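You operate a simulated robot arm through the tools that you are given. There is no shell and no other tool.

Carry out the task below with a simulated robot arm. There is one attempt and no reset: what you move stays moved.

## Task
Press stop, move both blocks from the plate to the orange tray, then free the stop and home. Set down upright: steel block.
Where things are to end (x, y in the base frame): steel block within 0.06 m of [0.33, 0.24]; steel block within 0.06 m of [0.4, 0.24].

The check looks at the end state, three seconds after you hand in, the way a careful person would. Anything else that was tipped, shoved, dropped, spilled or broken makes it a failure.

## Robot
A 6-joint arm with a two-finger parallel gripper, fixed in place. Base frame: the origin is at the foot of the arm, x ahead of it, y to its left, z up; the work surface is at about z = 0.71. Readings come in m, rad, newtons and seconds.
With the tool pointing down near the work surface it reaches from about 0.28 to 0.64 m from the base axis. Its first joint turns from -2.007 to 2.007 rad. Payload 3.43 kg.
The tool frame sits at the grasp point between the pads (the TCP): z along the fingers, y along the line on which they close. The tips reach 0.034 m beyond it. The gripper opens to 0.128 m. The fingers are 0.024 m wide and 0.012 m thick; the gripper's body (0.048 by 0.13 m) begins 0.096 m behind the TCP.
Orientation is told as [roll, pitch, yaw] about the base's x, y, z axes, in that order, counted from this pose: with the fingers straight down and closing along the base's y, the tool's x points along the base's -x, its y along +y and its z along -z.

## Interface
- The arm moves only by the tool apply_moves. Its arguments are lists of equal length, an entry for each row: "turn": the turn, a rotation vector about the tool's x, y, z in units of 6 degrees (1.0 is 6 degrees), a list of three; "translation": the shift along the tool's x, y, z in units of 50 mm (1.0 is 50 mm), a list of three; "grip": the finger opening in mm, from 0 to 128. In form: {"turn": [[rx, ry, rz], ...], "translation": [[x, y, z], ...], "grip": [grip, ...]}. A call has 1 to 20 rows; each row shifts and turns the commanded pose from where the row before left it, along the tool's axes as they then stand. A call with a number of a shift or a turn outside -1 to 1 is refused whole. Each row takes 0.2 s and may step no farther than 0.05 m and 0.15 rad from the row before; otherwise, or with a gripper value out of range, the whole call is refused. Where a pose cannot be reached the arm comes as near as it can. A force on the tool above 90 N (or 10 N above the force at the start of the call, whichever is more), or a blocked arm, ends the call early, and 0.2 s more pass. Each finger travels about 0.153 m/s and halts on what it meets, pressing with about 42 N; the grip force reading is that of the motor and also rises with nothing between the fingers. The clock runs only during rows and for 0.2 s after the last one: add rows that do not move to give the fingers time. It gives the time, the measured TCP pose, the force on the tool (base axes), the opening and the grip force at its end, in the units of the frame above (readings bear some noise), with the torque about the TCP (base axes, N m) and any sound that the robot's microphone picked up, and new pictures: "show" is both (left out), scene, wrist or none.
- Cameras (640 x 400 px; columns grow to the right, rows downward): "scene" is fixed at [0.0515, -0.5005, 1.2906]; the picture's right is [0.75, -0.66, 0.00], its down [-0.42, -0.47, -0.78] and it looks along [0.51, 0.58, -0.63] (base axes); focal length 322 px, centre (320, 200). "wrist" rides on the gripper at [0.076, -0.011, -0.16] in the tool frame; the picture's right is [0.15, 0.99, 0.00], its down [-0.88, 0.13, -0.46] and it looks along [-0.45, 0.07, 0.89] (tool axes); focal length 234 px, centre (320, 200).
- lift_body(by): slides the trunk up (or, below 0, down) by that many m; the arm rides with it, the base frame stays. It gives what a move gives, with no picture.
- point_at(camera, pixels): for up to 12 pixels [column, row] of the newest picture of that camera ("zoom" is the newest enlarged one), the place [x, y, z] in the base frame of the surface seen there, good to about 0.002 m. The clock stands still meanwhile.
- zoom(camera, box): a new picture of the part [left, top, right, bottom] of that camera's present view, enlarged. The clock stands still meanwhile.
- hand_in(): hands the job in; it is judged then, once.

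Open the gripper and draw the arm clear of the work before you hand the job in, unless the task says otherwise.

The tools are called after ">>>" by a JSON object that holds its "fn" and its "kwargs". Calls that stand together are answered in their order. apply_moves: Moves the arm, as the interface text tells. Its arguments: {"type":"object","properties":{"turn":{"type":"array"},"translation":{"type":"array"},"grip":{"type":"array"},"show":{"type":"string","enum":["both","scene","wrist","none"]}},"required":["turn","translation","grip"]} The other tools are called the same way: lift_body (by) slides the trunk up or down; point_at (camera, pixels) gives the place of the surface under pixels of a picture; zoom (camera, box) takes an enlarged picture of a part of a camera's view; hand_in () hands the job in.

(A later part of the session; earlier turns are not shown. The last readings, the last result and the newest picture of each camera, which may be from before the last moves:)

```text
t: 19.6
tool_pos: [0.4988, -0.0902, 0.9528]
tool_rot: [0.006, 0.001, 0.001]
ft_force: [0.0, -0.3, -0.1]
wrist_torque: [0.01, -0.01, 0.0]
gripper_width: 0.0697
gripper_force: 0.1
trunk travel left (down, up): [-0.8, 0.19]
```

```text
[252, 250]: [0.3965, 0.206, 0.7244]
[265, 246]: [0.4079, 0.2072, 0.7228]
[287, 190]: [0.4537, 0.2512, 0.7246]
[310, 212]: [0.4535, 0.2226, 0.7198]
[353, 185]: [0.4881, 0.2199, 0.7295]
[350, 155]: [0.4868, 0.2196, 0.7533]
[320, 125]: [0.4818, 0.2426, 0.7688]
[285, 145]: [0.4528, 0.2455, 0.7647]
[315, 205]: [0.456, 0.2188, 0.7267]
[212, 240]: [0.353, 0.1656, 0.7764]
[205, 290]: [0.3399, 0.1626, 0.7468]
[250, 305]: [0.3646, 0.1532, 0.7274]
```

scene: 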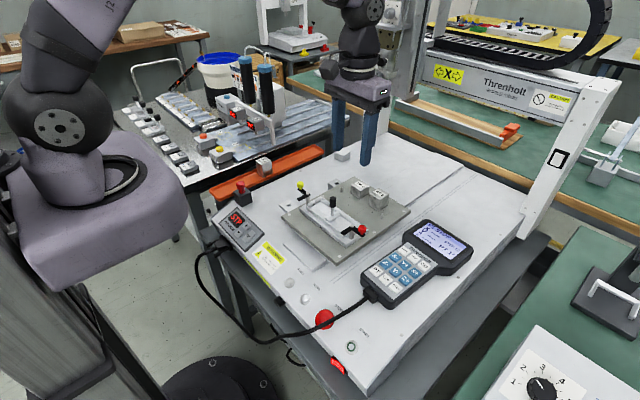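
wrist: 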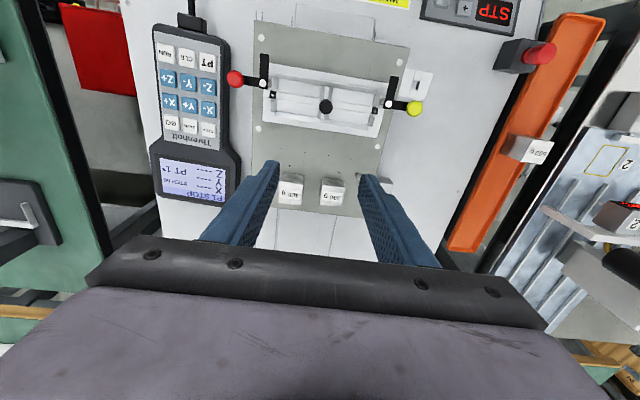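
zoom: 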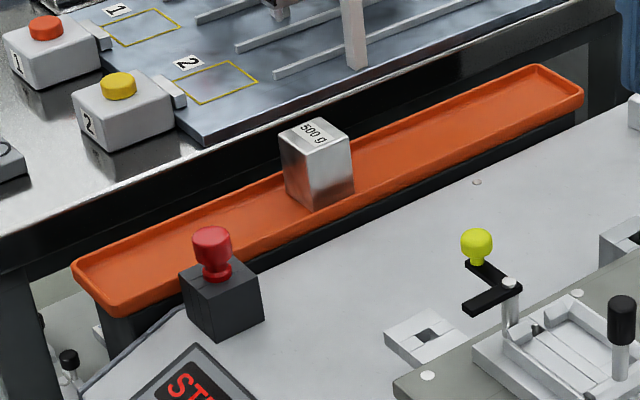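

Tray: floor z≈0.7195, rim 0.729, inner centre y≈0.237, starting at x≈0.298; 500 g block spans x 0.453–0.488. I will grip blocks 14 mm above their bottoms so the tips stay above the rim; first I go above the 300 g block with a 54 mm opening.

>>> {"fn": "apply_moves", "kwargs": {"turn": [[0, 0, 0], [0, 0, 0], [0, 0, 0], [0, 0, 0], [0, 0, 0]], "translation": [[-0.807, 0.317, 0], [-0.807, 0.317, 0], [0, 0, 0.95], [0, 0, 0.95], [0, 0, 0]], "grip": [54, 54, 54, 54, 54], "show": "both"}}

>>> {"fn": "zoom", "kwargs": {"camera": "wrist", "box": [240, 150, 400, 250]}}

>>> {"fn": "zoom", "kwargs": {"camera": "scene", "box": [320, 150, 420, 220]}}

```text
t: 20.8
tool_pos: [0.5797, -0.0554, 0.8573]
tool_rot: [0.007, 0.002, 0.001]
ft_force: [-0.4, -0.1, -0.4]
wrist_torque: [-0.02, -0.02, -0.02]
gripper_width: 0.0542
gripper_force: 0.1
trunk travel left (down, up): [-0.8, 0.19]
```

scene: 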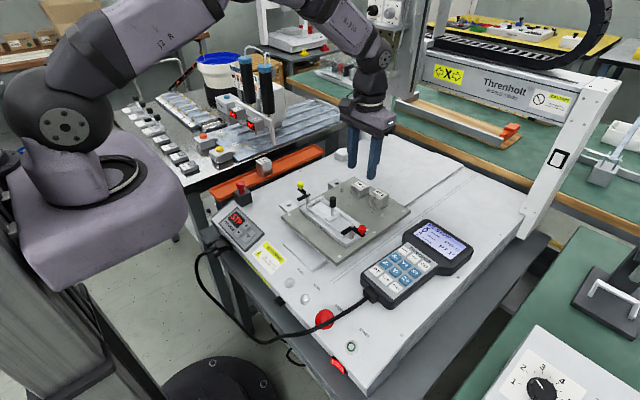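
wrist: 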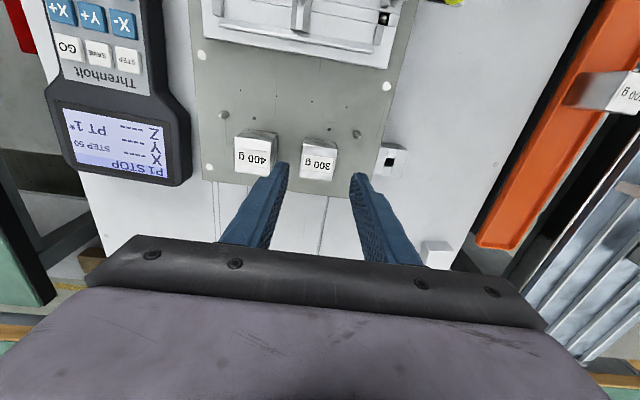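

```text
4.00 times, centred on (320, 200) of wrist
```

zoom: 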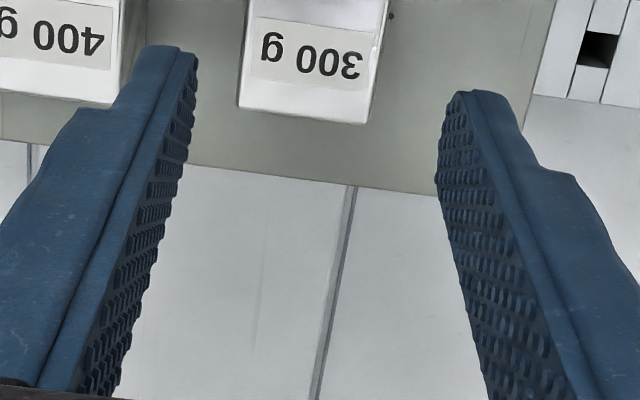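

```text
5.71 times, centred on (370, 185) of scene
```

zoom: 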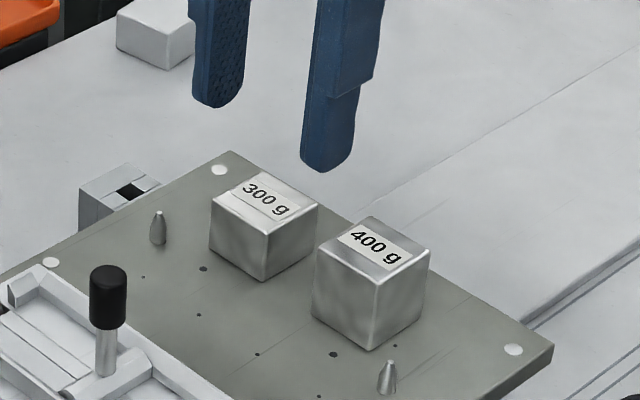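

The tool is above the 300 g block. I compare the measured finger tip positions with the block's to fine-tune the y alignment.

>>> {"fn": "point_at", "kwargs": {"camera": "wrist", "pixels": [[286, 163], [283, 164], [353, 175], [358, 175], [318, 160], [303, 160], [334, 160], [302, 175], [332, 179]]}}

>>> {"fn": "apply_moves", "kwargs": {"turn": [[0, 0, 0]], "translation": [[0, 0, 0]], "grip": [54], "show": "none"}}

```text
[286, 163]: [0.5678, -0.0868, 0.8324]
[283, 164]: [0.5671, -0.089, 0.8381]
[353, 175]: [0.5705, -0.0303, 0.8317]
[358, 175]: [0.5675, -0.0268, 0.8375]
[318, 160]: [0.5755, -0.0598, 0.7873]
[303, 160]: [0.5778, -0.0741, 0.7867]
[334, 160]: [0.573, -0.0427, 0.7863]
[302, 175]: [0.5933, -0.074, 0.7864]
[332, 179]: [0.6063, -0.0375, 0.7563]
```

```text
t: 21.2
tool_pos: [0.5788, -0.0566, 0.857]
tool_rot: [0.008, 0.004, 0.002]
ft_force: [-0.7, -0.5, 0.0]
wrist_torque: [0.0, -0.01, 0.0]
gripper_width: 0.0541
gripper_force: 0.0
trunk travel left (down, up): [-0.8, 0.19]
```

Finger midline y≈-0.0585 matches the block. I descend 52 mm to TCP z≈0.805 and close.

>>> {"fn": "apply_moves", "kwargs": {"turn": [[0, 0, 0], [0, 0, 0], [0, 0, 0], [0, 0, 0], [0, 0, 0], [0, 0, 0], [0, 0, 0]], "translation": [[0, 0, 0.4], [0, 0, 0.4], [0, 0, 0.24], [0, 0, 0], [0, 0, 0], [0, 0, 0], [0, 0, 0]], "grip": [54, 54, 54, 54, 40, 30, 30], "show": "both"}}

>>> {"fn": "zoom", "kwargs": {"camera": "scene", "box": [320, 150, 420, 220]}}

```text
t: 22.8
tool_pos: [0.5801, -0.0559, 0.8051]
tool_rot: [0.006, 0.004, 0.001]
ft_force: [0.8, 0.5, -0.4]
wrist_torque: [0.01, -0.05, 0.03]
gripper_width: 0.0355
gripper_force: 41.3
trunk travel left (down, up): [-0.8, 0.19]
```

scene: 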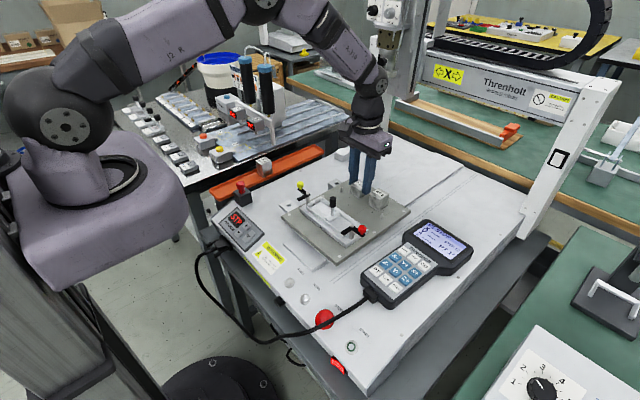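
wrist: 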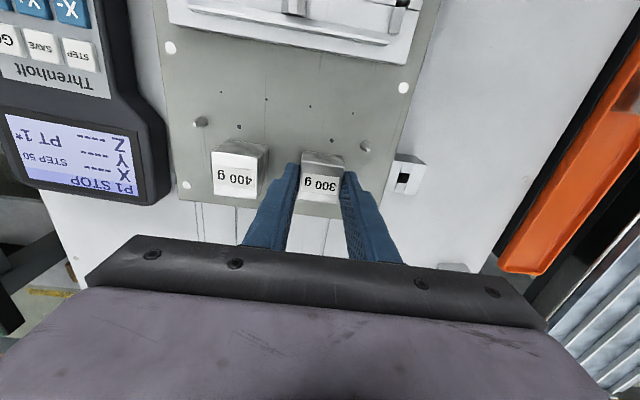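

```text
5.71 times, centred on (370, 185) of scene
```

zoom: 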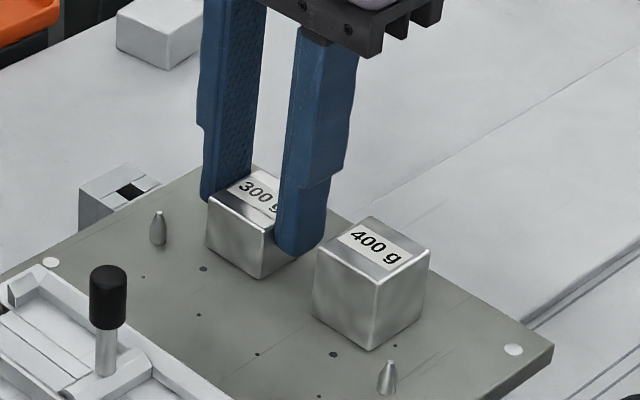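

The 300 g block is gripped (opening 35.5 mm, 41 N). I lift it 150 mm and carry it over the tray toward x≈0.344, y≈0.237.

>>> {"fn": "apply_moves", "kwargs": {"turn": [[0, 0, 0], [0, 0, 0], [0, 0, 0], [0, 0, 0], [0, 0, 0], [0, 0, 0], [0, 0, 0], [0, 0, 0], [0, 0, 0], [0, 0, 0], [0, 0, 0], [0, 0, 0], [0, 0, 0], [0, 0, 0]], "translation": [[0, 0, -0.4], [0, 0, -0.8], [0, 0, -0.9], [0, 0, -0.9], [0.524, 0.657, 0], [0.524, 0.657, 0], [0.524, 0.657, 0], [0.524, 0.657, 0], [0.524, 0.657, 0], [0.524, 0.657, 0], [0.524, 0.657, 0], [0.524, 0.657, 0], [0.524, 0.657, 0], [0, 0, 0]], "grip": [30, 30, 30, 30, 30, 30, 30, 30, 30, 30, 30, 30, 30, 30], "show": "both"}}

>>> {"fn": "zoom", "kwargs": {"camera": "scene", "box": [195, 100, 335, 220]}}

>>> {"fn": "zoom", "kwargs": {"camera": "wrist", "box": [240, 50, 400, 250]}}

```text
t: 25.8
tool_pos: [0.3474, 0.2372, 0.9573]
tool_rot: [0.007, 0.002, 0.001]
ft_force: [0.1, -0.2, -3.0]
wrist_torque: [0.01, -0.02, 0.01]
gripper_width: 0.0353
gripper_force: 41.5
trunk travel left (down, up): [-0.8, 0.19]
```

scene: 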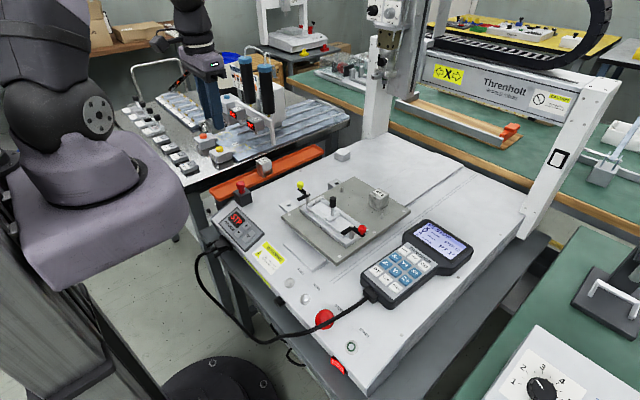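
wrist: 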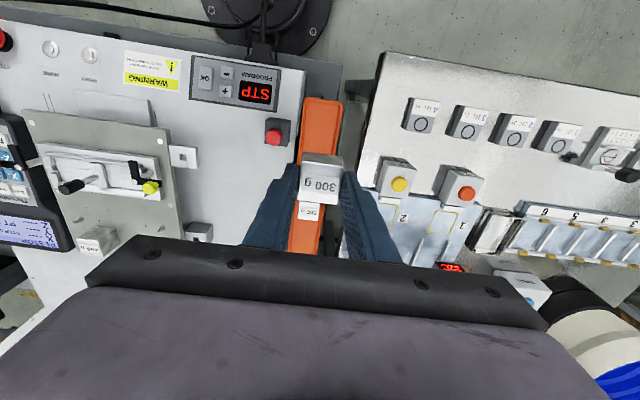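

```text
3.33 times, centred on (265, 160) of scene
```

zoom: 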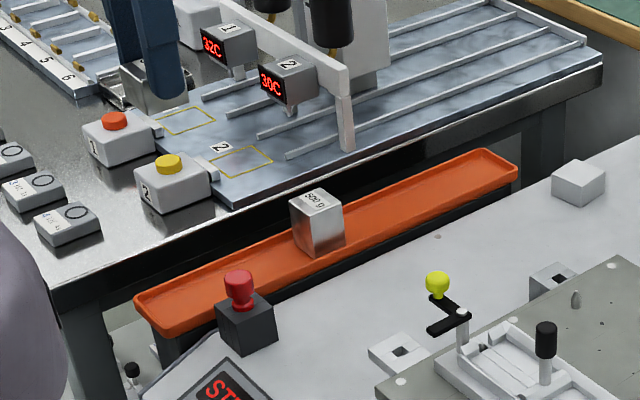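

```text
2.00 times, centred on (320, 150) of wrist
```

zoom: 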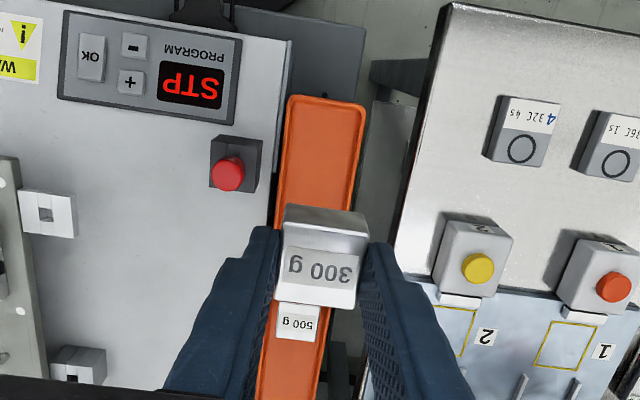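

The block hangs over the tray. I verify the held block's x,y and the tray walls here with the wrist picture.

>>> {"fn": "point_at", "kwargs": {"camera": "zoom", "pixels": [[286, 250], [366, 258], [278, 298], [355, 306], [320, 220], [290, 170], [350, 170], [283, 170], [361, 170], [245, 150], [258, 180], [300, 330]]}}

```text
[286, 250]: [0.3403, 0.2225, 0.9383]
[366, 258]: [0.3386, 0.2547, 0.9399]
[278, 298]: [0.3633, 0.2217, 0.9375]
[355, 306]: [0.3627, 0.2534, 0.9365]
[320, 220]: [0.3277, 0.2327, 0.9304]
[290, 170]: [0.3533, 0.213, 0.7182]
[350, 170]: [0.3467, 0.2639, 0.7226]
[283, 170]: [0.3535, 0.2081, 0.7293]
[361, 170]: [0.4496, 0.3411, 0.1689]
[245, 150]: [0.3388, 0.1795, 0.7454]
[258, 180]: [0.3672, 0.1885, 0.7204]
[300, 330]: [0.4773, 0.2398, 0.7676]
```

Held block centre ≈ [0.3455, 0.2385], within the tray floor (y 0.212–0.262). I descend to about 5 mm above the floor.

>>> {"fn": "apply_moves", "kwargs": {"turn": [[0, 0, 0], [0, 0, 0], [0, 0, 0], [0, 0, 0], [0, 0, 0], [0, 0, 0]], "translation": [[0.03, -0.03, 0.9], [0, 0, 0.9], [0, 0, 0.9], [0, 0, 0.8], [0, 0, 0.2], [0, 0, 0]], "grip": [30, 30, 30, 30, 30, 30], "show": "both"}}

>>> {"fn": "zoom", "kwargs": {"camera": "scene", "box": [195, 130, 315, 220]}}

>>> {"fn": "zoom", "kwargs": {"camera": "wrist", "box": [240, 130, 400, 250]}}

```text
t: 27.2
tool_pos: [0.3433, 0.2364, 0.7726]
tool_rot: [0.007, 0.003, 0.002]
ft_force: [0.3, 0.0, -3.2]
wrist_torque: [-0.04, 0.0, -0.03]
gripper_width: 0.0356
gripper_force: 42.3
trunk travel left (down, up): [-0.8, 0.19]
```

scene: 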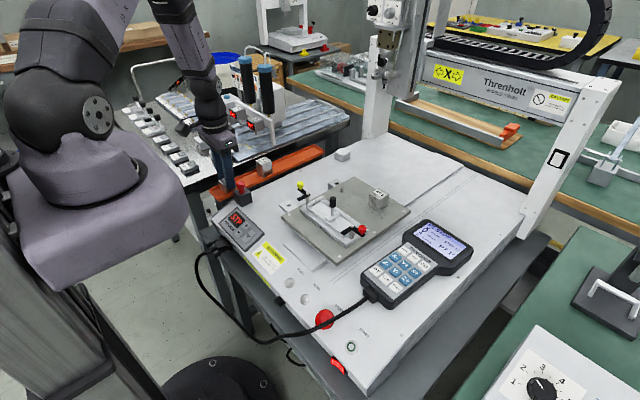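
wrist: 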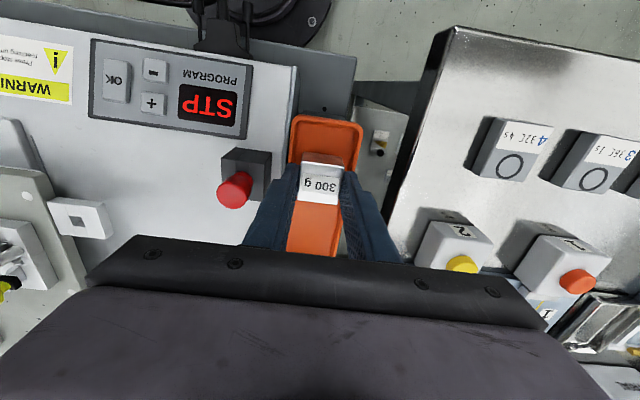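

```text
4.44 times, centred on (255, 175) of scene
```

zoom: 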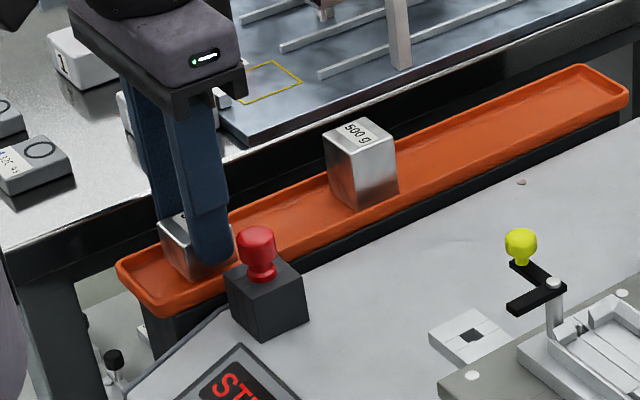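

```text
3.33 times, centred on (320, 190) of wrist
```

zoom: 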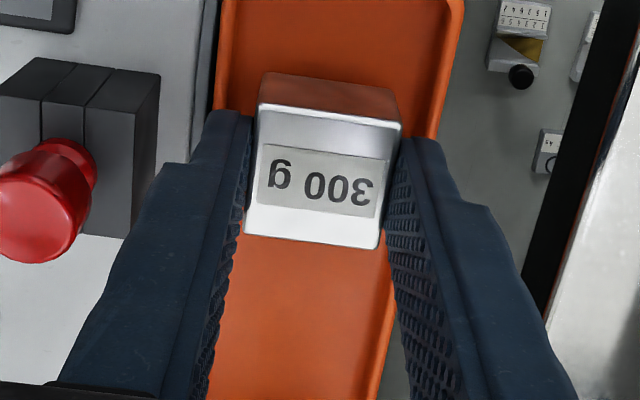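

The block is centred in the tray and clear of the black box. I lower 4 mm in small steps and check the force.

>>> {"fn": "apply_moves", "kwargs": {"turn": [[0, 0, 0], [0, 0, 0], [0, 0, 0], [0, 0, 0]], "translation": [[0, 0, 0.04], [0, 0, 0.03], [0, 0, 0.02], [0, 0, 0]], "grip": [30, 30, 30, 30], "show": "none"}}

```text
t: 28.2
tool_pos: [0.3419, 0.2376, 0.7663]
tool_rot: [0.007, 0.004, 0.001]
ft_force: [-0.1, 0.2, -2.6]
wrist_torque: [0.01, 0.03, 0.03]
gripper_width: 0.0356
gripper_force: 42.2
trunk travel left (down, up): [-0.8, 0.19]
```

Still carrying about the block's weight (-2.6 N). I lower another 1.5 mm.

>>> {"fn": "apply_moves", "kwargs": {"turn": [[0, 0, 0], [0, 0, 0], [0, 0, 0]], "translation": [[0, 0, 0.02], [0, 0, 0.015], [0, 0, 0]], "grip": [30, 30, 30], "show": "none"}}

```text
t: 29.0
tool_pos: [0.3422, 0.2376, 0.7648]
tool_rot: [0.008, 0.002, 0.002]
ft_force: [1.8, -3.6, 14.1]
wrist_torque: [-0.45, 0.14, 0.04]
gripper_width: 0.0354
gripper_force: 42.0
trunk travel left (down, up): [-0.8, 0.19]
```

Contact with the tray floor (14 N). I ease up slightly, open to 48 mm, and retreat straight up.

>>> {"fn": "apply_moves", "kwargs": {"turn": [[0, 0, 0], [0, 0, 0], [0, 0, 0], [0, 0, 0]], "translation": [[0, 0, -0.015], [0, 0, 0], [0, 0, 0], [0, 0, 0]], "grip": [30, 48, 48, 48], "show": "wrist"}}

>>> {"fn": "zoom", "kwargs": {"camera": "wrist", "box": [240, 130, 400, 250]}}

```text
t: 30.0
tool_pos: [0.3418, 0.2391, 0.7662]
tool_rot: [0.008, 0.005, 0.002]
ft_force: [0.5, -0.8, -0.2]
wrist_torque: [-0.02, 0.02, 0.01]
gripper_width: 0.0482
gripper_force: 0.1
trunk travel left (down, up): [-0.8, 0.19]
```

wrist: 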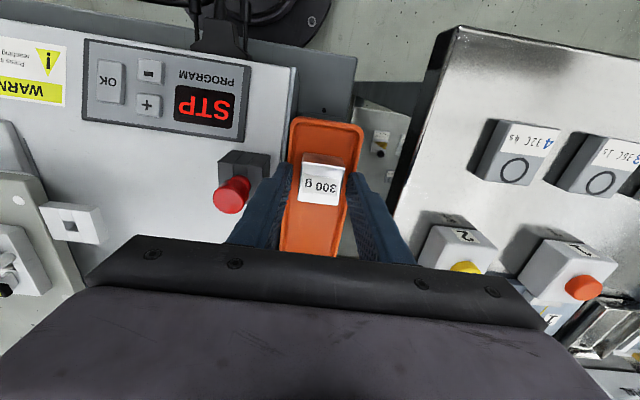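

```text
3.33 times, centred on (320, 190) of wrist
```

zoom: 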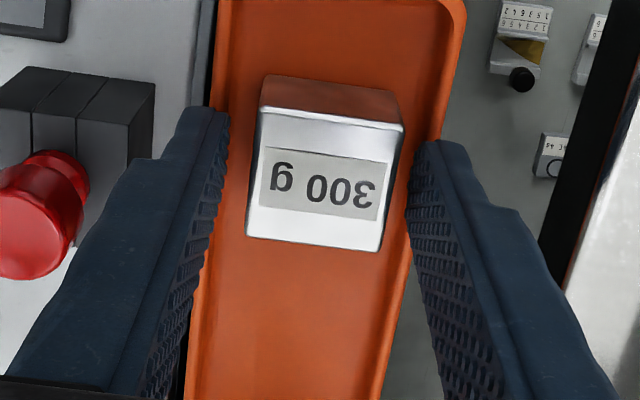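

The 300 g block stands upright in the tray, fingers clear. I rise and move to above the 400 g block with a 54 mm opening.

>>> {"fn": "apply_moves", "kwargs": {"turn": [[0, 0, 0], [0, 0, 0], [0, 0, 0], [0, 0, 0], [0, 0, 0], [0, 0, 0], [0, 0, 0], [0, 0, 0], [0, 0, 0], [0, 0, 0], [0, 0, 0], [0, 0, 0], [0, 0, 0], [0, 0, 0], [0, 0, 0], [0, 0, 0], [0, 0, 0], [0, 0, 0]], "translation": [[0, 0, -0.3], [0, 0, -0.8], [0, 0, -0.9], [0, 0, -0.9], [0, 0, -0.9], [-0.475, -0.721, 0], [-0.475, -0.721, 0], [-0.475, -0.721, 0], [-0.475, -0.721, 0], [-0.475, -0.721, 0], [-0.475, -0.721, 0], [-0.475, -0.721, 0], [-0.475, -0.721, 0], [-0.475, -0.721, 0], [-0.475, -0.721, 0], [0, 0, 0.9], [0, 0, 0.9], [0, 0, 0]], "grip": [48, 48, 48, 48, 48, 54, 54, 54, 54, 54, 54, 54, 54, 54, 54, 54, 54, 54], "show": "both"}}

>>> {"fn": "zoom", "kwargs": {"camera": "wrist", "box": [240, 130, 400, 230]}}

>>> {"fn": "zoom", "kwargs": {"camera": "scene", "box": [195, 130, 315, 220]}}

```text
t: 33.8
tool_pos: [0.5821, -0.1237, 0.8607]
tool_rot: [0.006, 0.001, 0.001]
ft_force: [0.1, -0.2, 0.4]
wrist_torque: [0.0, -0.05, 0.02]
gripper_width: 0.054
gripper_force: 0.1
trunk travel left (down, up): [-0.8, 0.19]
```

scene: 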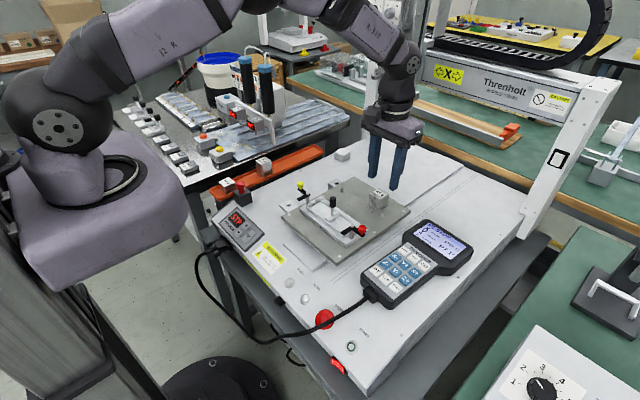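
wrist: 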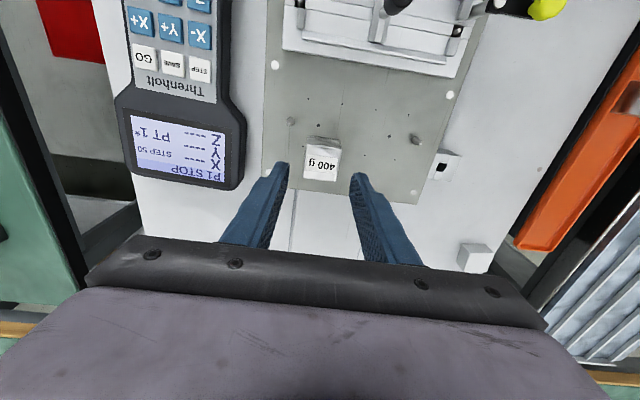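

```text
4.00 times, centred on (320, 180) of wrist
```

zoom: 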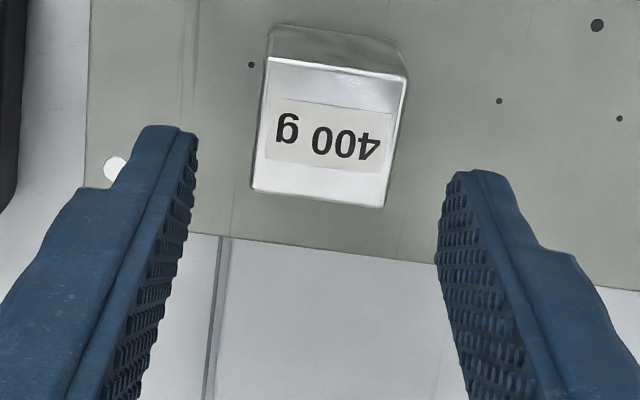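

```text
4.44 times, centred on (255, 175) of scene
```

zoom: 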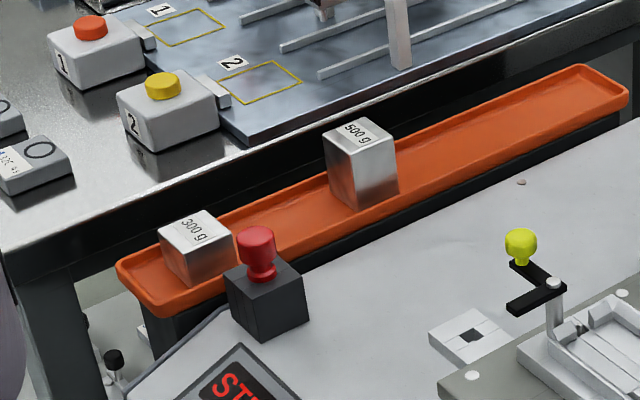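

The 300 g block sits upright in the tray. I check the alignment of the fingers over the 400 g block.

>>> {"fn": "point_at", "kwargs": {"camera": "wrist", "pixels": [[286, 163], [353, 175], [321, 165], [307, 148], [339, 152], [304, 176], [334, 179]]}}

>>> {"fn": "point_at", "kwargs": {"camera": "zoom", "pixels": [[165, 245], [200, 218], [228, 238], [193, 262], [196, 238], [360, 125], [388, 140], [358, 158]]}}

```text
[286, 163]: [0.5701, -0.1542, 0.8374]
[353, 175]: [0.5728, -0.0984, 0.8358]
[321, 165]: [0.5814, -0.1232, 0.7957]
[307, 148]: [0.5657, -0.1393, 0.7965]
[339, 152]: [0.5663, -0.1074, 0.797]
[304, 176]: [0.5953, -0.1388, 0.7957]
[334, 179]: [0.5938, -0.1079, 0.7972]
```

```text
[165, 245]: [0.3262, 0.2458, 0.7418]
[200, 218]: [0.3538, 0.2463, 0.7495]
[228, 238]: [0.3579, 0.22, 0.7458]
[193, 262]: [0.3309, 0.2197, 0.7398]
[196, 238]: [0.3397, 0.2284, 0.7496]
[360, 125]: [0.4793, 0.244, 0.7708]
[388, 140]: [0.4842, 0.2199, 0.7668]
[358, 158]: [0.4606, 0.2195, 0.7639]
```

Fingers are about 3 mm too far in -y and 2 mm in +x; I correct, descend to TCP z≈0.805 and close on the 400 g block.

>>> {"fn": "apply_moves", "kwargs": {"turn": [[0, 0, 0], [0, 0, 0], [0, 0, 0], [0, 0, 0], [0, 0, 0], [0, 0, 0], [0, 0, 0], [0, 0, 0]], "translation": [[0.04, 0.06, 0], [0, 0, 0.4], [0, 0, 0.4], [0, 0, 0.3], [0, 0, 0], [0, 0, 0], [0, 0, 0], [0, 0, 0]], "grip": [54, 54, 54, 54, 54, 40, 30, 30], "show": "both"}}

```text
t: 35.6
tool_pos: [0.5785, -0.1198, 0.8077]
tool_rot: [0.008, 0.001, 0.003]
ft_force: [-0.2, -0.4, 0.0]
wrist_torque: [-0.1, -0.02, 0.0]
gripper_width: 0.0358
gripper_force: 41.6
trunk travel left (down, up): [-0.8, 0.19]
```

scene: 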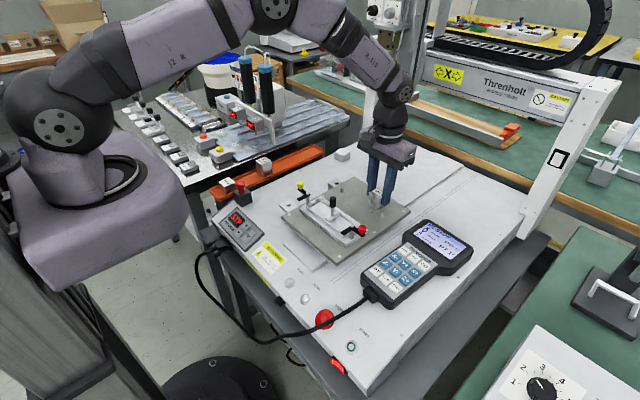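
wrist: 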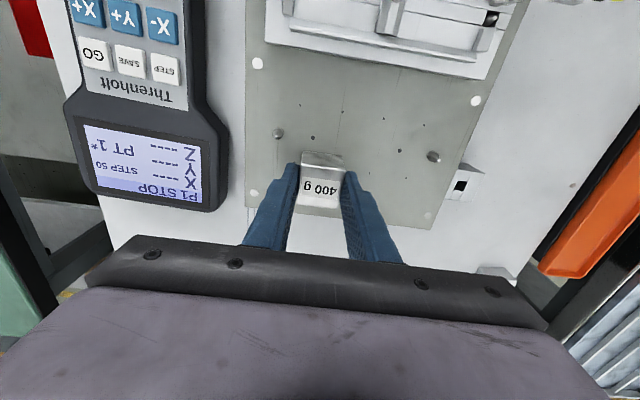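

The 400 g block is gripped (35.8 mm). I lift and carry it over the tray to x≈0.386, y≈0.2375.

>>> {"fn": "apply_moves", "kwargs": {"turn": [[0, 0, 0], [0, 0, 0], [0, 0, 0], [0, 0, 0], [0, 0, 0], [0, 0, 0], [0, 0, 0], [0, 0, 0], [0, 0, 0], [0, 0, 0], [0, 0, 0], [0, 0, 0], [0, 0, 0], [0, 0, 0], [0, 0, 0]], "translation": [[0, 0, -0.4], [0, 0, -0.8], [0, 0, -0.9], [0, 0, -0.9], [0.388, 0.72, 0], [0.388, 0.72, 0], [0.388, 0.72, 0], [0.388, 0.72, 0], [0.388, 0.72, 0], [0.388, 0.72, 0], [0.388, 0.72, 0], [0.388, 0.72, 0], [0.388, 0.72, 0], [0.388, 0.72, 0], [0, 0, 0]], "grip": [30, 30, 30, 30, 30, 30, 30, 30, 30, 30, 30, 30, 30, 30, 30], "show": "both"}}

>>> {"fn": "zoom", "kwargs": {"camera": "wrist", "box": [240, 80, 400, 230]}}

```text
t: 38.8
tool_pos: [0.385, 0.2388, 0.96]
tool_rot: [0.006, 0.003, 0.0]
ft_force: [-1.0, -1.0, -3.6]
wrist_torque: [0.0, -0.03, -0.04]
gripper_width: 0.0352
gripper_force: 42.0
trunk travel left (down, up): [-0.8, 0.19]
```

scene: 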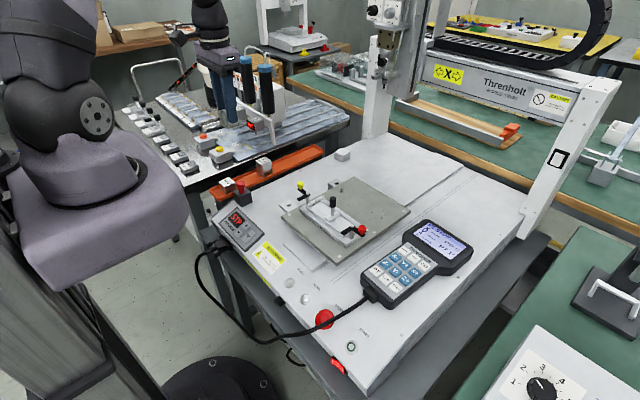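
wrist: 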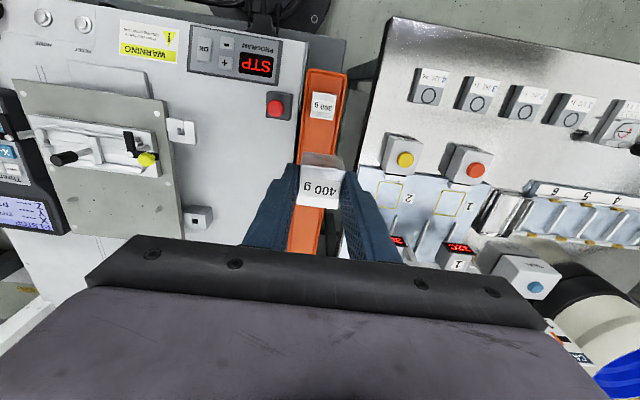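

```text
2.67 times, centred on (320, 155) of wrist
```

zoom: 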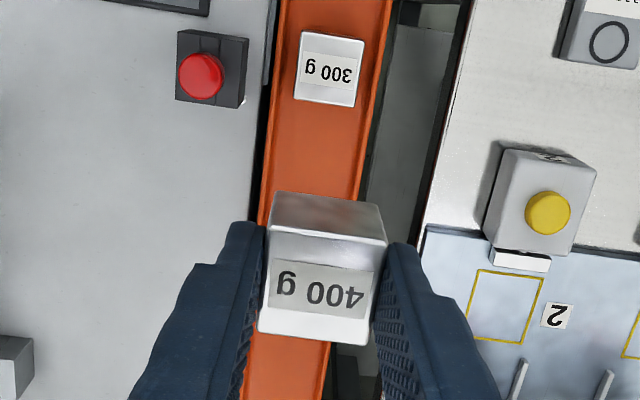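

I check the measured positions of the held 400 g block and the standing 300 g block.

>>> {"fn": "point_at", "kwargs": {"camera": "zoom", "pixels": [[272, 242], [380, 250], [261, 325], [367, 338], [304, 38], [361, 44], [297, 95], [353, 103], [328, 70]]}}

```text
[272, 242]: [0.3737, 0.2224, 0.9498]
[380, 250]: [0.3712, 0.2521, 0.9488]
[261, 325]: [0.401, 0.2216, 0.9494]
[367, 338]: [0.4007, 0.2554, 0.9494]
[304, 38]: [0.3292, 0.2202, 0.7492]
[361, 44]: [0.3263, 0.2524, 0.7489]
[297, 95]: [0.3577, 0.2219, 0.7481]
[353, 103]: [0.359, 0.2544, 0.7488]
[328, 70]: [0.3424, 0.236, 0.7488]
```

Held block centre ≈ [0.3866, 0.238], 300 g centre ≈ [0.343, 0.237]: an 8 mm gap. The bottom is 190 mm above the floor, so I descend 185 mm.

>>> {"fn": "apply_moves", "kwargs": {"turn": [[0, 0, 0], [0, 0, 0], [0, 0, 0], [0, 0, 0], [0, 0, 0], [0, 0, 0]], "translation": [[0, 0, 0.9], [0, 0, 0.9], [0, 0, 0.9], [0, 0, 0.7], [0, 0, 0.3], [0, 0, 0]], "grip": [30, 30, 30, 30, 30, 30], "show": "both"}}

>>> {"fn": "zoom", "kwargs": {"camera": "scene", "box": [195, 130, 315, 220]}}

>>> {"fn": "zoom", "kwargs": {"camera": "wrist", "box": [240, 110, 400, 230]}}

```text
t: 40.2
tool_pos: [0.3856, 0.241, 0.7756]
tool_rot: [0.006, 0.005, 0.001]
ft_force: [-0.6, -1.0, -4.3]
wrist_torque: [-0.02, 0.0, -0.03]
gripper_width: 0.0354
gripper_force: 41.8
trunk travel left (down, up): [-0.8, 0.19]
```

scene: 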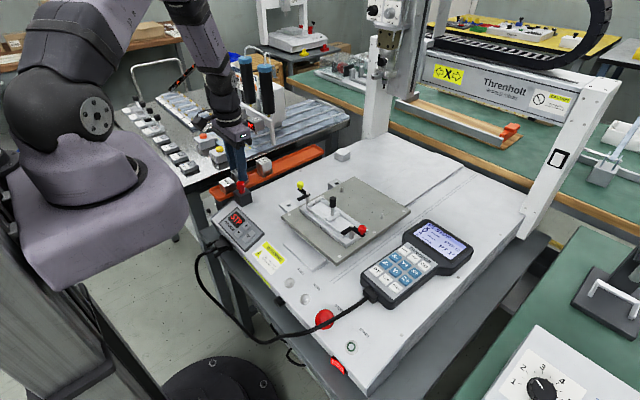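
wrist: 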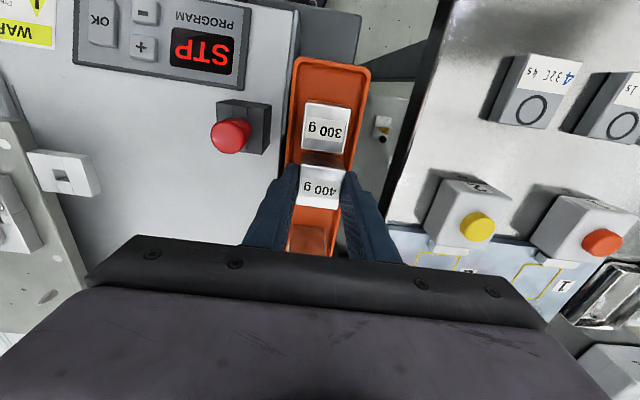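

```text
4.44 times, centred on (255, 175) of scene
```

zoom: 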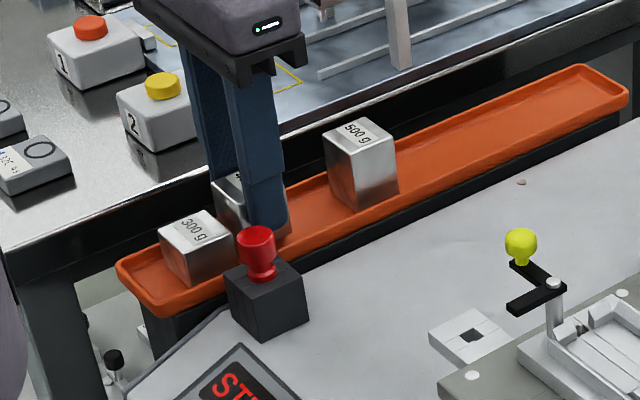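

```text
3.33 times, centred on (320, 170) of wrist
```

zoom: 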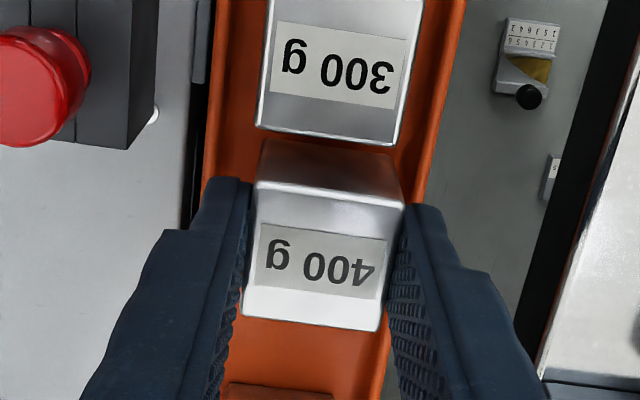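

A clear gap to the 300 g block remains. I lower 4 mm, then check the force.

>>> {"fn": "apply_moves", "kwargs": {"turn": [[0, 0, 0], [0, 0, 0], [0, 0, 0]], "translation": [[0, 0, 0.04], [0, 0, 0.04], [0, 0, 0]], "grip": [30, 30, 30], "show": "none"}}

>>> {"fn": "apply_moves", "kwargs": {"turn": [[0, 0, 0], [0, 0, 0]], "translation": [[0, 0, 0.02], [0, 0, 0]], "grip": [30, 30], "show": "none"}}

>>> {"fn": "apply_moves", "kwargs": {"turn": [[0, 0, 0], [0, 0, 0]], "translation": [[0, 0, 0.02], [0, 0, 0]], "grip": [30, 30], "show": "none"}}

```text
t: 41.0
tool_pos: [0.3846, 0.2409, 0.7725]
tool_rot: [0.007, 0.005, 0.002]
ft_force: [-0.8, 0.1, -3.6]
wrist_torque: [-0.02, 0.0, 0.0]
gripper_width: 0.0355
gripper_force: 41.9
trunk travel left (down, up): [-0.8, 0.19]
```

```text
t: 41.6
tool_pos: [0.3856, 0.2406, 0.772]
tool_rot: [0.008, 0.003, 0.003]
ft_force: [0.1, 0.0, -3.6]
wrist_torque: [0.0, -0.02, -0.01]
gripper_width: 0.0355
gripper_force: 42.3
trunk travel left (down, up): [-0.8, 0.19]
```

```text
t: 42.2
tool_pos: [0.3839, 0.2408, 0.7699]
tool_rot: [0.006, 0.004, 0.002]
ft_force: [0.2, -1.1, -3.4]
wrist_torque: [-0.01, 0.02, 0.0]
gripper_width: 0.0354
gripper_force: 42.1
trunk travel left (down, up): [-0.8, 0.19]
```

No contact yet (still -3.4 N). I continue in 1 mm steps.

>>> {"fn": "apply_moves", "kwargs": {"turn": [[0, 0, 0], [0, 0, 0]], "translation": [[0, 0, 0.02], [0, 0, 0]], "grip": [30, 30], "show": "none"}}

>>> {"fn": "apply_moves", "kwargs": {"turn": [[0, 0, 0], [0, 0, 0]], "translation": [[0, 0, 0.015], [0, 0, 0]], "grip": [30, 30], "show": "none"}}

```text
t: 42.8
tool_pos: [0.384, 0.2418, 0.7699]
tool_rot: [0.007, 0.004, 0.002]
ft_force: [-0.9, -1.3, 0.4]
wrist_torque: [-0.11, -0.03, -0.06]
gripper_width: 0.0354
gripper_force: 41.7
trunk travel left (down, up): [-0.8, 0.19]
```

```text
t: 43.4
tool_pos: [0.3847, 0.2412, 0.7699]
tool_rot: [0.01, 0.002, 0.002]
ft_force: [0.6, -1.7, 9.3]
wrist_torque: [-0.34, 0.14, 0.03]
gripper_width: 0.0356
gripper_force: 41.5
trunk travel left (down, up): [-0.8, 0.19]
```

Contact with the floor (9 N). I ease up half a mm and open to 48 mm.

>>> {"fn": "apply_moves", "kwargs": {"turn": [[0, 0, 0], [0, 0, 0], [0, 0, 0], [0, 0, 0]], "translation": [[0, 0, -0.01], [0, 0, 0], [0, 0, 0], [0, 0, 0]], "grip": [30, 48, 48, 48], "show": "wrist"}}

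>>> {"fn": "zoom", "kwargs": {"camera": "wrist", "box": [240, 110, 400, 230]}}

```text
t: 44.4
tool_pos: [0.386, 0.2401, 0.7685]
tool_rot: [0.007, 0.006, 0.001]
ft_force: [0.0, 0.5, 0.6]
wrist_torque: [0.01, 0.01, 0.02]
gripper_width: 0.0481
gripper_force: 0.0
trunk travel left (down, up): [-0.8, 0.19]
```

wrist: 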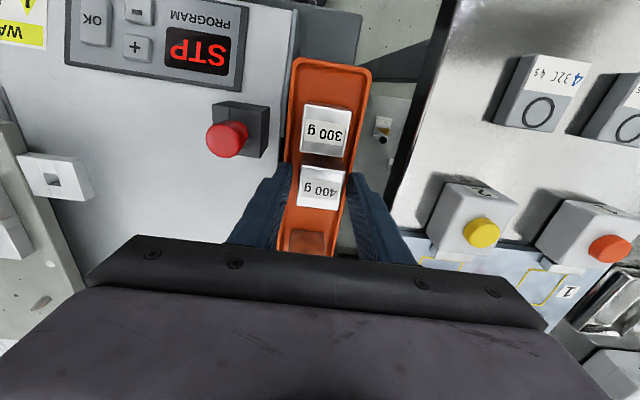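

```text
3.33 times, centred on (320, 170) of wrist
```

zoom: 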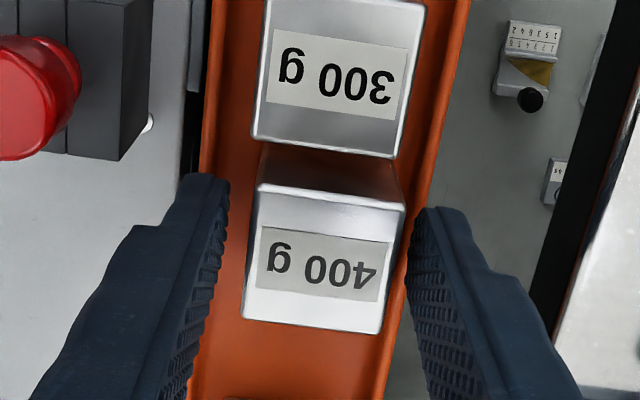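

Both blocks are in the tray and the fingers are free. I rise straight up and move across toward a viewpoint beside STOP.

>>> {"fn": "apply_moves", "kwargs": {"turn": [[0, 0, 0], [0, 0, 0], [0, 0, 0], [0, 0, 0], [0, 0, 0], [0, 0, 0], [0, 0, 0], [0, 0, 0], [0, 0, 0], [0, 0, 0], [0, 0, 0], [0, 0, 0], [0, 0, 0], [0, 0, 0], [0, 0, 0]], "translation": [[0, 0, -0.3], [0, 0, -0.8], [0, 0, -0.9], [0, 0, -0.9], [0, 0, -0.9], [0.191, -0.867, 0], [0.191, -0.867, 0], [0.191, -0.867, 0], [0.191, -0.867, 0], [0.191, -0.867, 0], [0.191, -0.867, 0], [0.191, -0.867, 0], [0.191, -0.867, 0], [0.191, -0.867, 0], [0, 0, 0]], "grip": [48, 48, 48, 48, 48, 48, 48, 48, 48, 48, 48, 48, 48, 48, 48], "show": "both"}}

>>> {"fn": "zoom", "kwargs": {"camera": "scene", "box": [195, 130, 315, 220]}}

>>> {"fn": "zoom", "kwargs": {"camera": "wrist", "box": [180, 90, 300, 190]}}

```text
t: 47.6
tool_pos: [0.2973, -0.1519, 0.956]
tool_rot: [0.006, 0.003, 0.002]
ft_force: [-0.3, -0.2, -0.2]
wrist_torque: [0.04, 0.02, 0.01]
gripper_width: 0.0479
gripper_force: 0.1
trunk travel left (down, up): [-0.8, 0.19]
```

scene: 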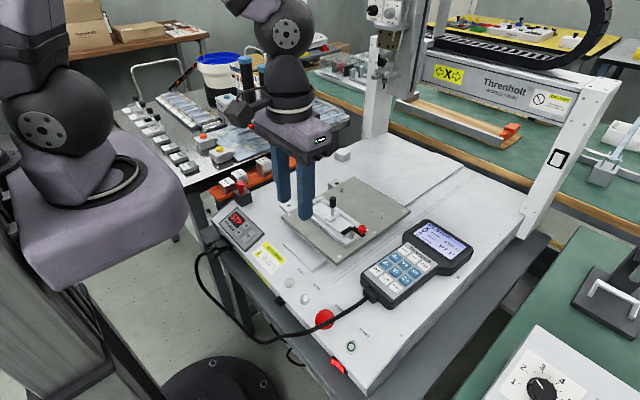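
wrist: 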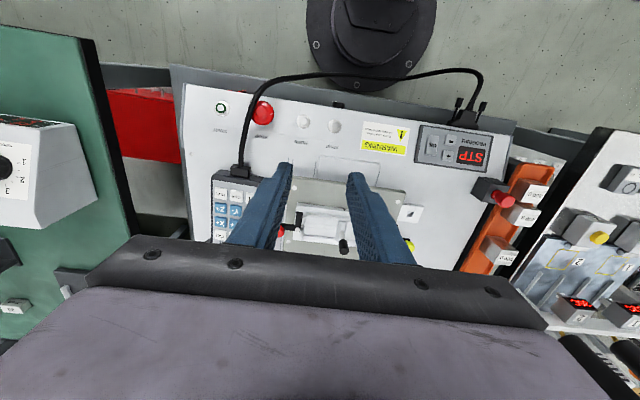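

```text
4.44 times, centred on (255, 175) of scene
```

zoom: 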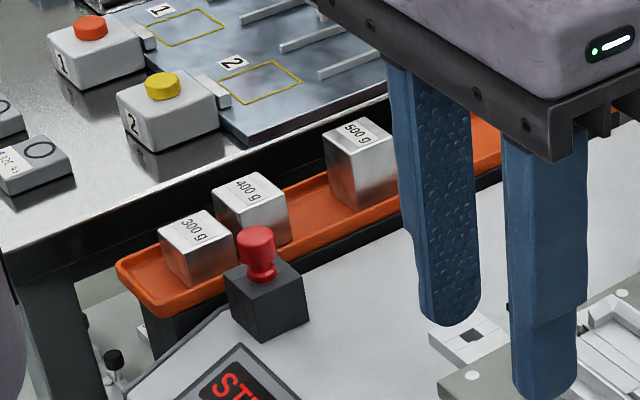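

```text
4.00 times, centred on (240, 140) of wrist
```

zoom: 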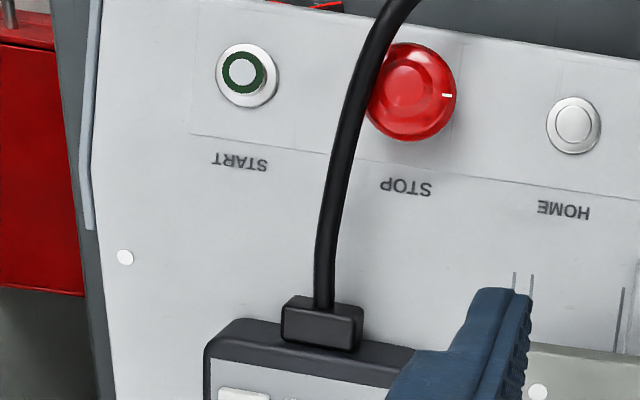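

Both blocks stand upright in the tray. Now I study the latched STOP cap and the cable closely from this viewpoint.

>>> {"fn": "zoom", "kwargs": {"camera": "wrist", "box": [235, 85, 307, 130]}}

>>> {"fn": "zoom", "kwargs": {"camera": "scene", "box": [295, 295, 355, 340]}}

```text
8.89 times, centred on (271, 108) of wrist
```

zoom: 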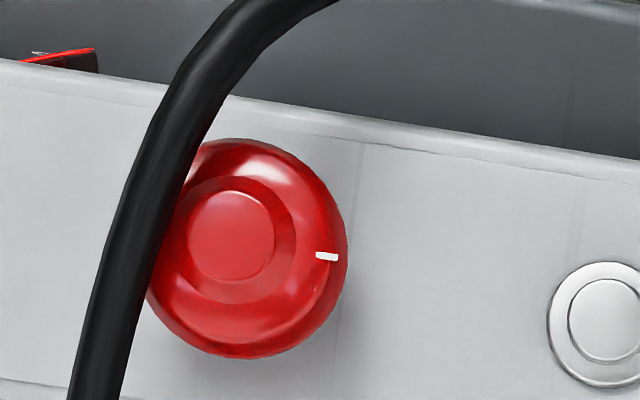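

```text
8.89 times, centred on (325, 318) of scene
```

zoom: 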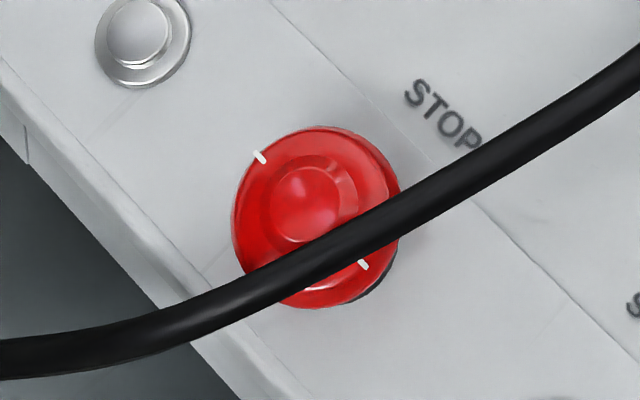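

I read points on the latched cap (hub, rim, marks) and along the cable.

>>> {"fn": "point_at", "kwargs": {"camera": "zoom", "pixels": [[303, 205], [240, 220], [320, 133], [388, 175], [300, 300], [261, 157], [363, 265], [250, 265], [345, 150], [205, 325], [300, 275], [350, 240]]}}

>>> {"fn": "point_at", "kwargs": {"camera": "zoom", "pixels": [[400, 205], [450, 175], [370, 185], [300, 245], [260, 200], [230, 270], [400, 160], [340, 300], [380, 285], [215, 190], [250, 300], [355, 170]]}}

>>> {"fn": "point_at", "kwargs": {"camera": "wrist", "pixels": [[261, 111], [252, 118], [262, 125], [273, 113], [266, 101], [260, 101], [270, 122], [274, 110], [250, 108], [254, 103], [246, 118], [260, 116]]}}

```text
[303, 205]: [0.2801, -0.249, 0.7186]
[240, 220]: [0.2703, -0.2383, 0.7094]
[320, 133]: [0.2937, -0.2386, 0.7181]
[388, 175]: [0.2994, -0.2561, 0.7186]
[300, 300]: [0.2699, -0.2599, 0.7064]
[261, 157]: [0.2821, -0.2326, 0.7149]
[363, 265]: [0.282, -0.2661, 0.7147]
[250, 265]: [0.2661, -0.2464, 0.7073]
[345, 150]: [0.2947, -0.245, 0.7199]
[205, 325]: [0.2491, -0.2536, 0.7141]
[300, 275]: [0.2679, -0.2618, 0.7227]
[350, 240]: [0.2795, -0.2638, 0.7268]
```

```text
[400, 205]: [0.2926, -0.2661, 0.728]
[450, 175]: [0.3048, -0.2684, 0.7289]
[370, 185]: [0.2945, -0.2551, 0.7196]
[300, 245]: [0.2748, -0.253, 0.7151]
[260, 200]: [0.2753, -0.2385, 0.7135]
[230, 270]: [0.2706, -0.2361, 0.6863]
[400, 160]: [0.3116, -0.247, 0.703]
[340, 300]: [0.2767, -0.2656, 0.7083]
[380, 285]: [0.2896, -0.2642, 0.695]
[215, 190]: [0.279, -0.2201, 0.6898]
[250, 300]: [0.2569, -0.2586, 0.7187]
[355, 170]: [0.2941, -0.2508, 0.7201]
```

```text
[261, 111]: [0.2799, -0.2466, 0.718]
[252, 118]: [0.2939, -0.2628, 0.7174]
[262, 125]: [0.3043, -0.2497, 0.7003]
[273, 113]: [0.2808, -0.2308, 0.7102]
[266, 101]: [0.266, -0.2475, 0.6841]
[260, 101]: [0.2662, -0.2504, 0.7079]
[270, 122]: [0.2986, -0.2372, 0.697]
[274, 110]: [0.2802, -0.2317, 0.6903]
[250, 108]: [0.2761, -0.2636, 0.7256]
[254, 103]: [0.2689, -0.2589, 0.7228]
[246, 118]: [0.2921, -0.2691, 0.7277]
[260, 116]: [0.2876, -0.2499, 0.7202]
```

The marks at [0.282, -0.2326] and [0.282, -0.2661] put the latched cap centre at about [0.282, -0.2494, 0.715], ~37 mm wide, with the cable arching over its -y edge. To twist it clear of the cable I'll grip along the slope (x) direction, offset to +y; first I rise and turn the tool by 90°.

>>> {"fn": "apply_moves", "kwargs": {"turn": [[0, 0, 1], [0, 0, 1], [0, 0, 1], [0, 0, 1], [0, 0, 1], [0, 0, 1], [0, 0, 1], [0, 0, 1], [0, 0, 1], [0, 0, 1], [0, 0, 1], [0, 0, 1], [0, 0, 1], [0, 0, 1], [0, 0, 1], [0, 0, 0]], "translation": [[0, 0, -0.9], [0, 0, -0.9], [0, 0, 0], [0, 0, 0], [0, 0, 0], [0, 0, 0], [0, 0, 0], [0, 0, 0], [0, 0, 0], [0, 0, 0], [0, 0, 0], [0, 0, 0], [0, 0, 0], [0, 0, 0], [0, 0, 0], [0, 0, 0]], "grip": [43, 43, 43, 43, 43, 43, 43, 43, 43, 43, 43, 43, 43, 43, 43, 43], "show": "both"}}

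```text
t: 51.0
tool_pos: [0.2997, -0.1522, 1.0461]
tool_rot: [-0.002, 0.006, -1.57]
ft_force: [-0.5, -0.2, -0.3]
wrist_torque: [0.01, -0.01, -0.01]
gripper_width: 0.0433
gripper_force: 0.1
trunk travel left (down, up): [-0.8, 0.19]
```

scene: 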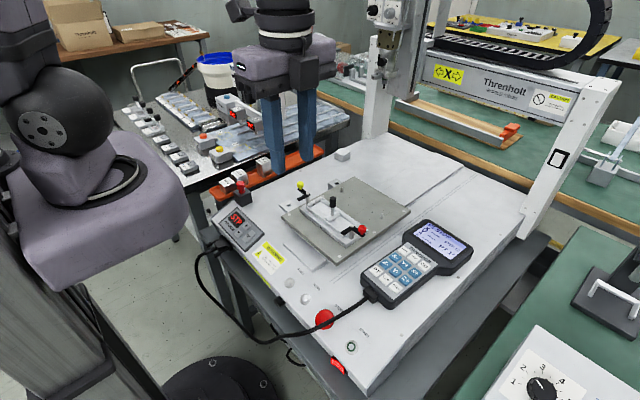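
wrist: 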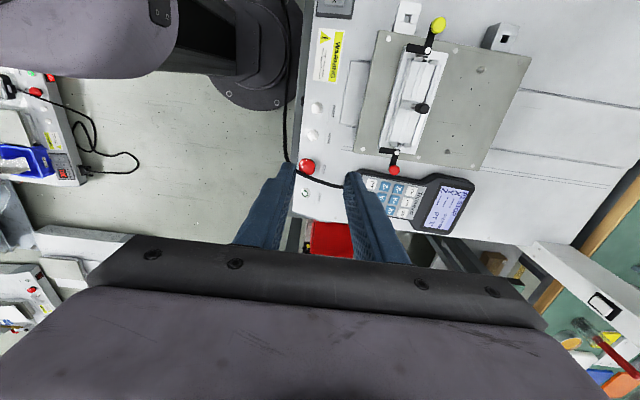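

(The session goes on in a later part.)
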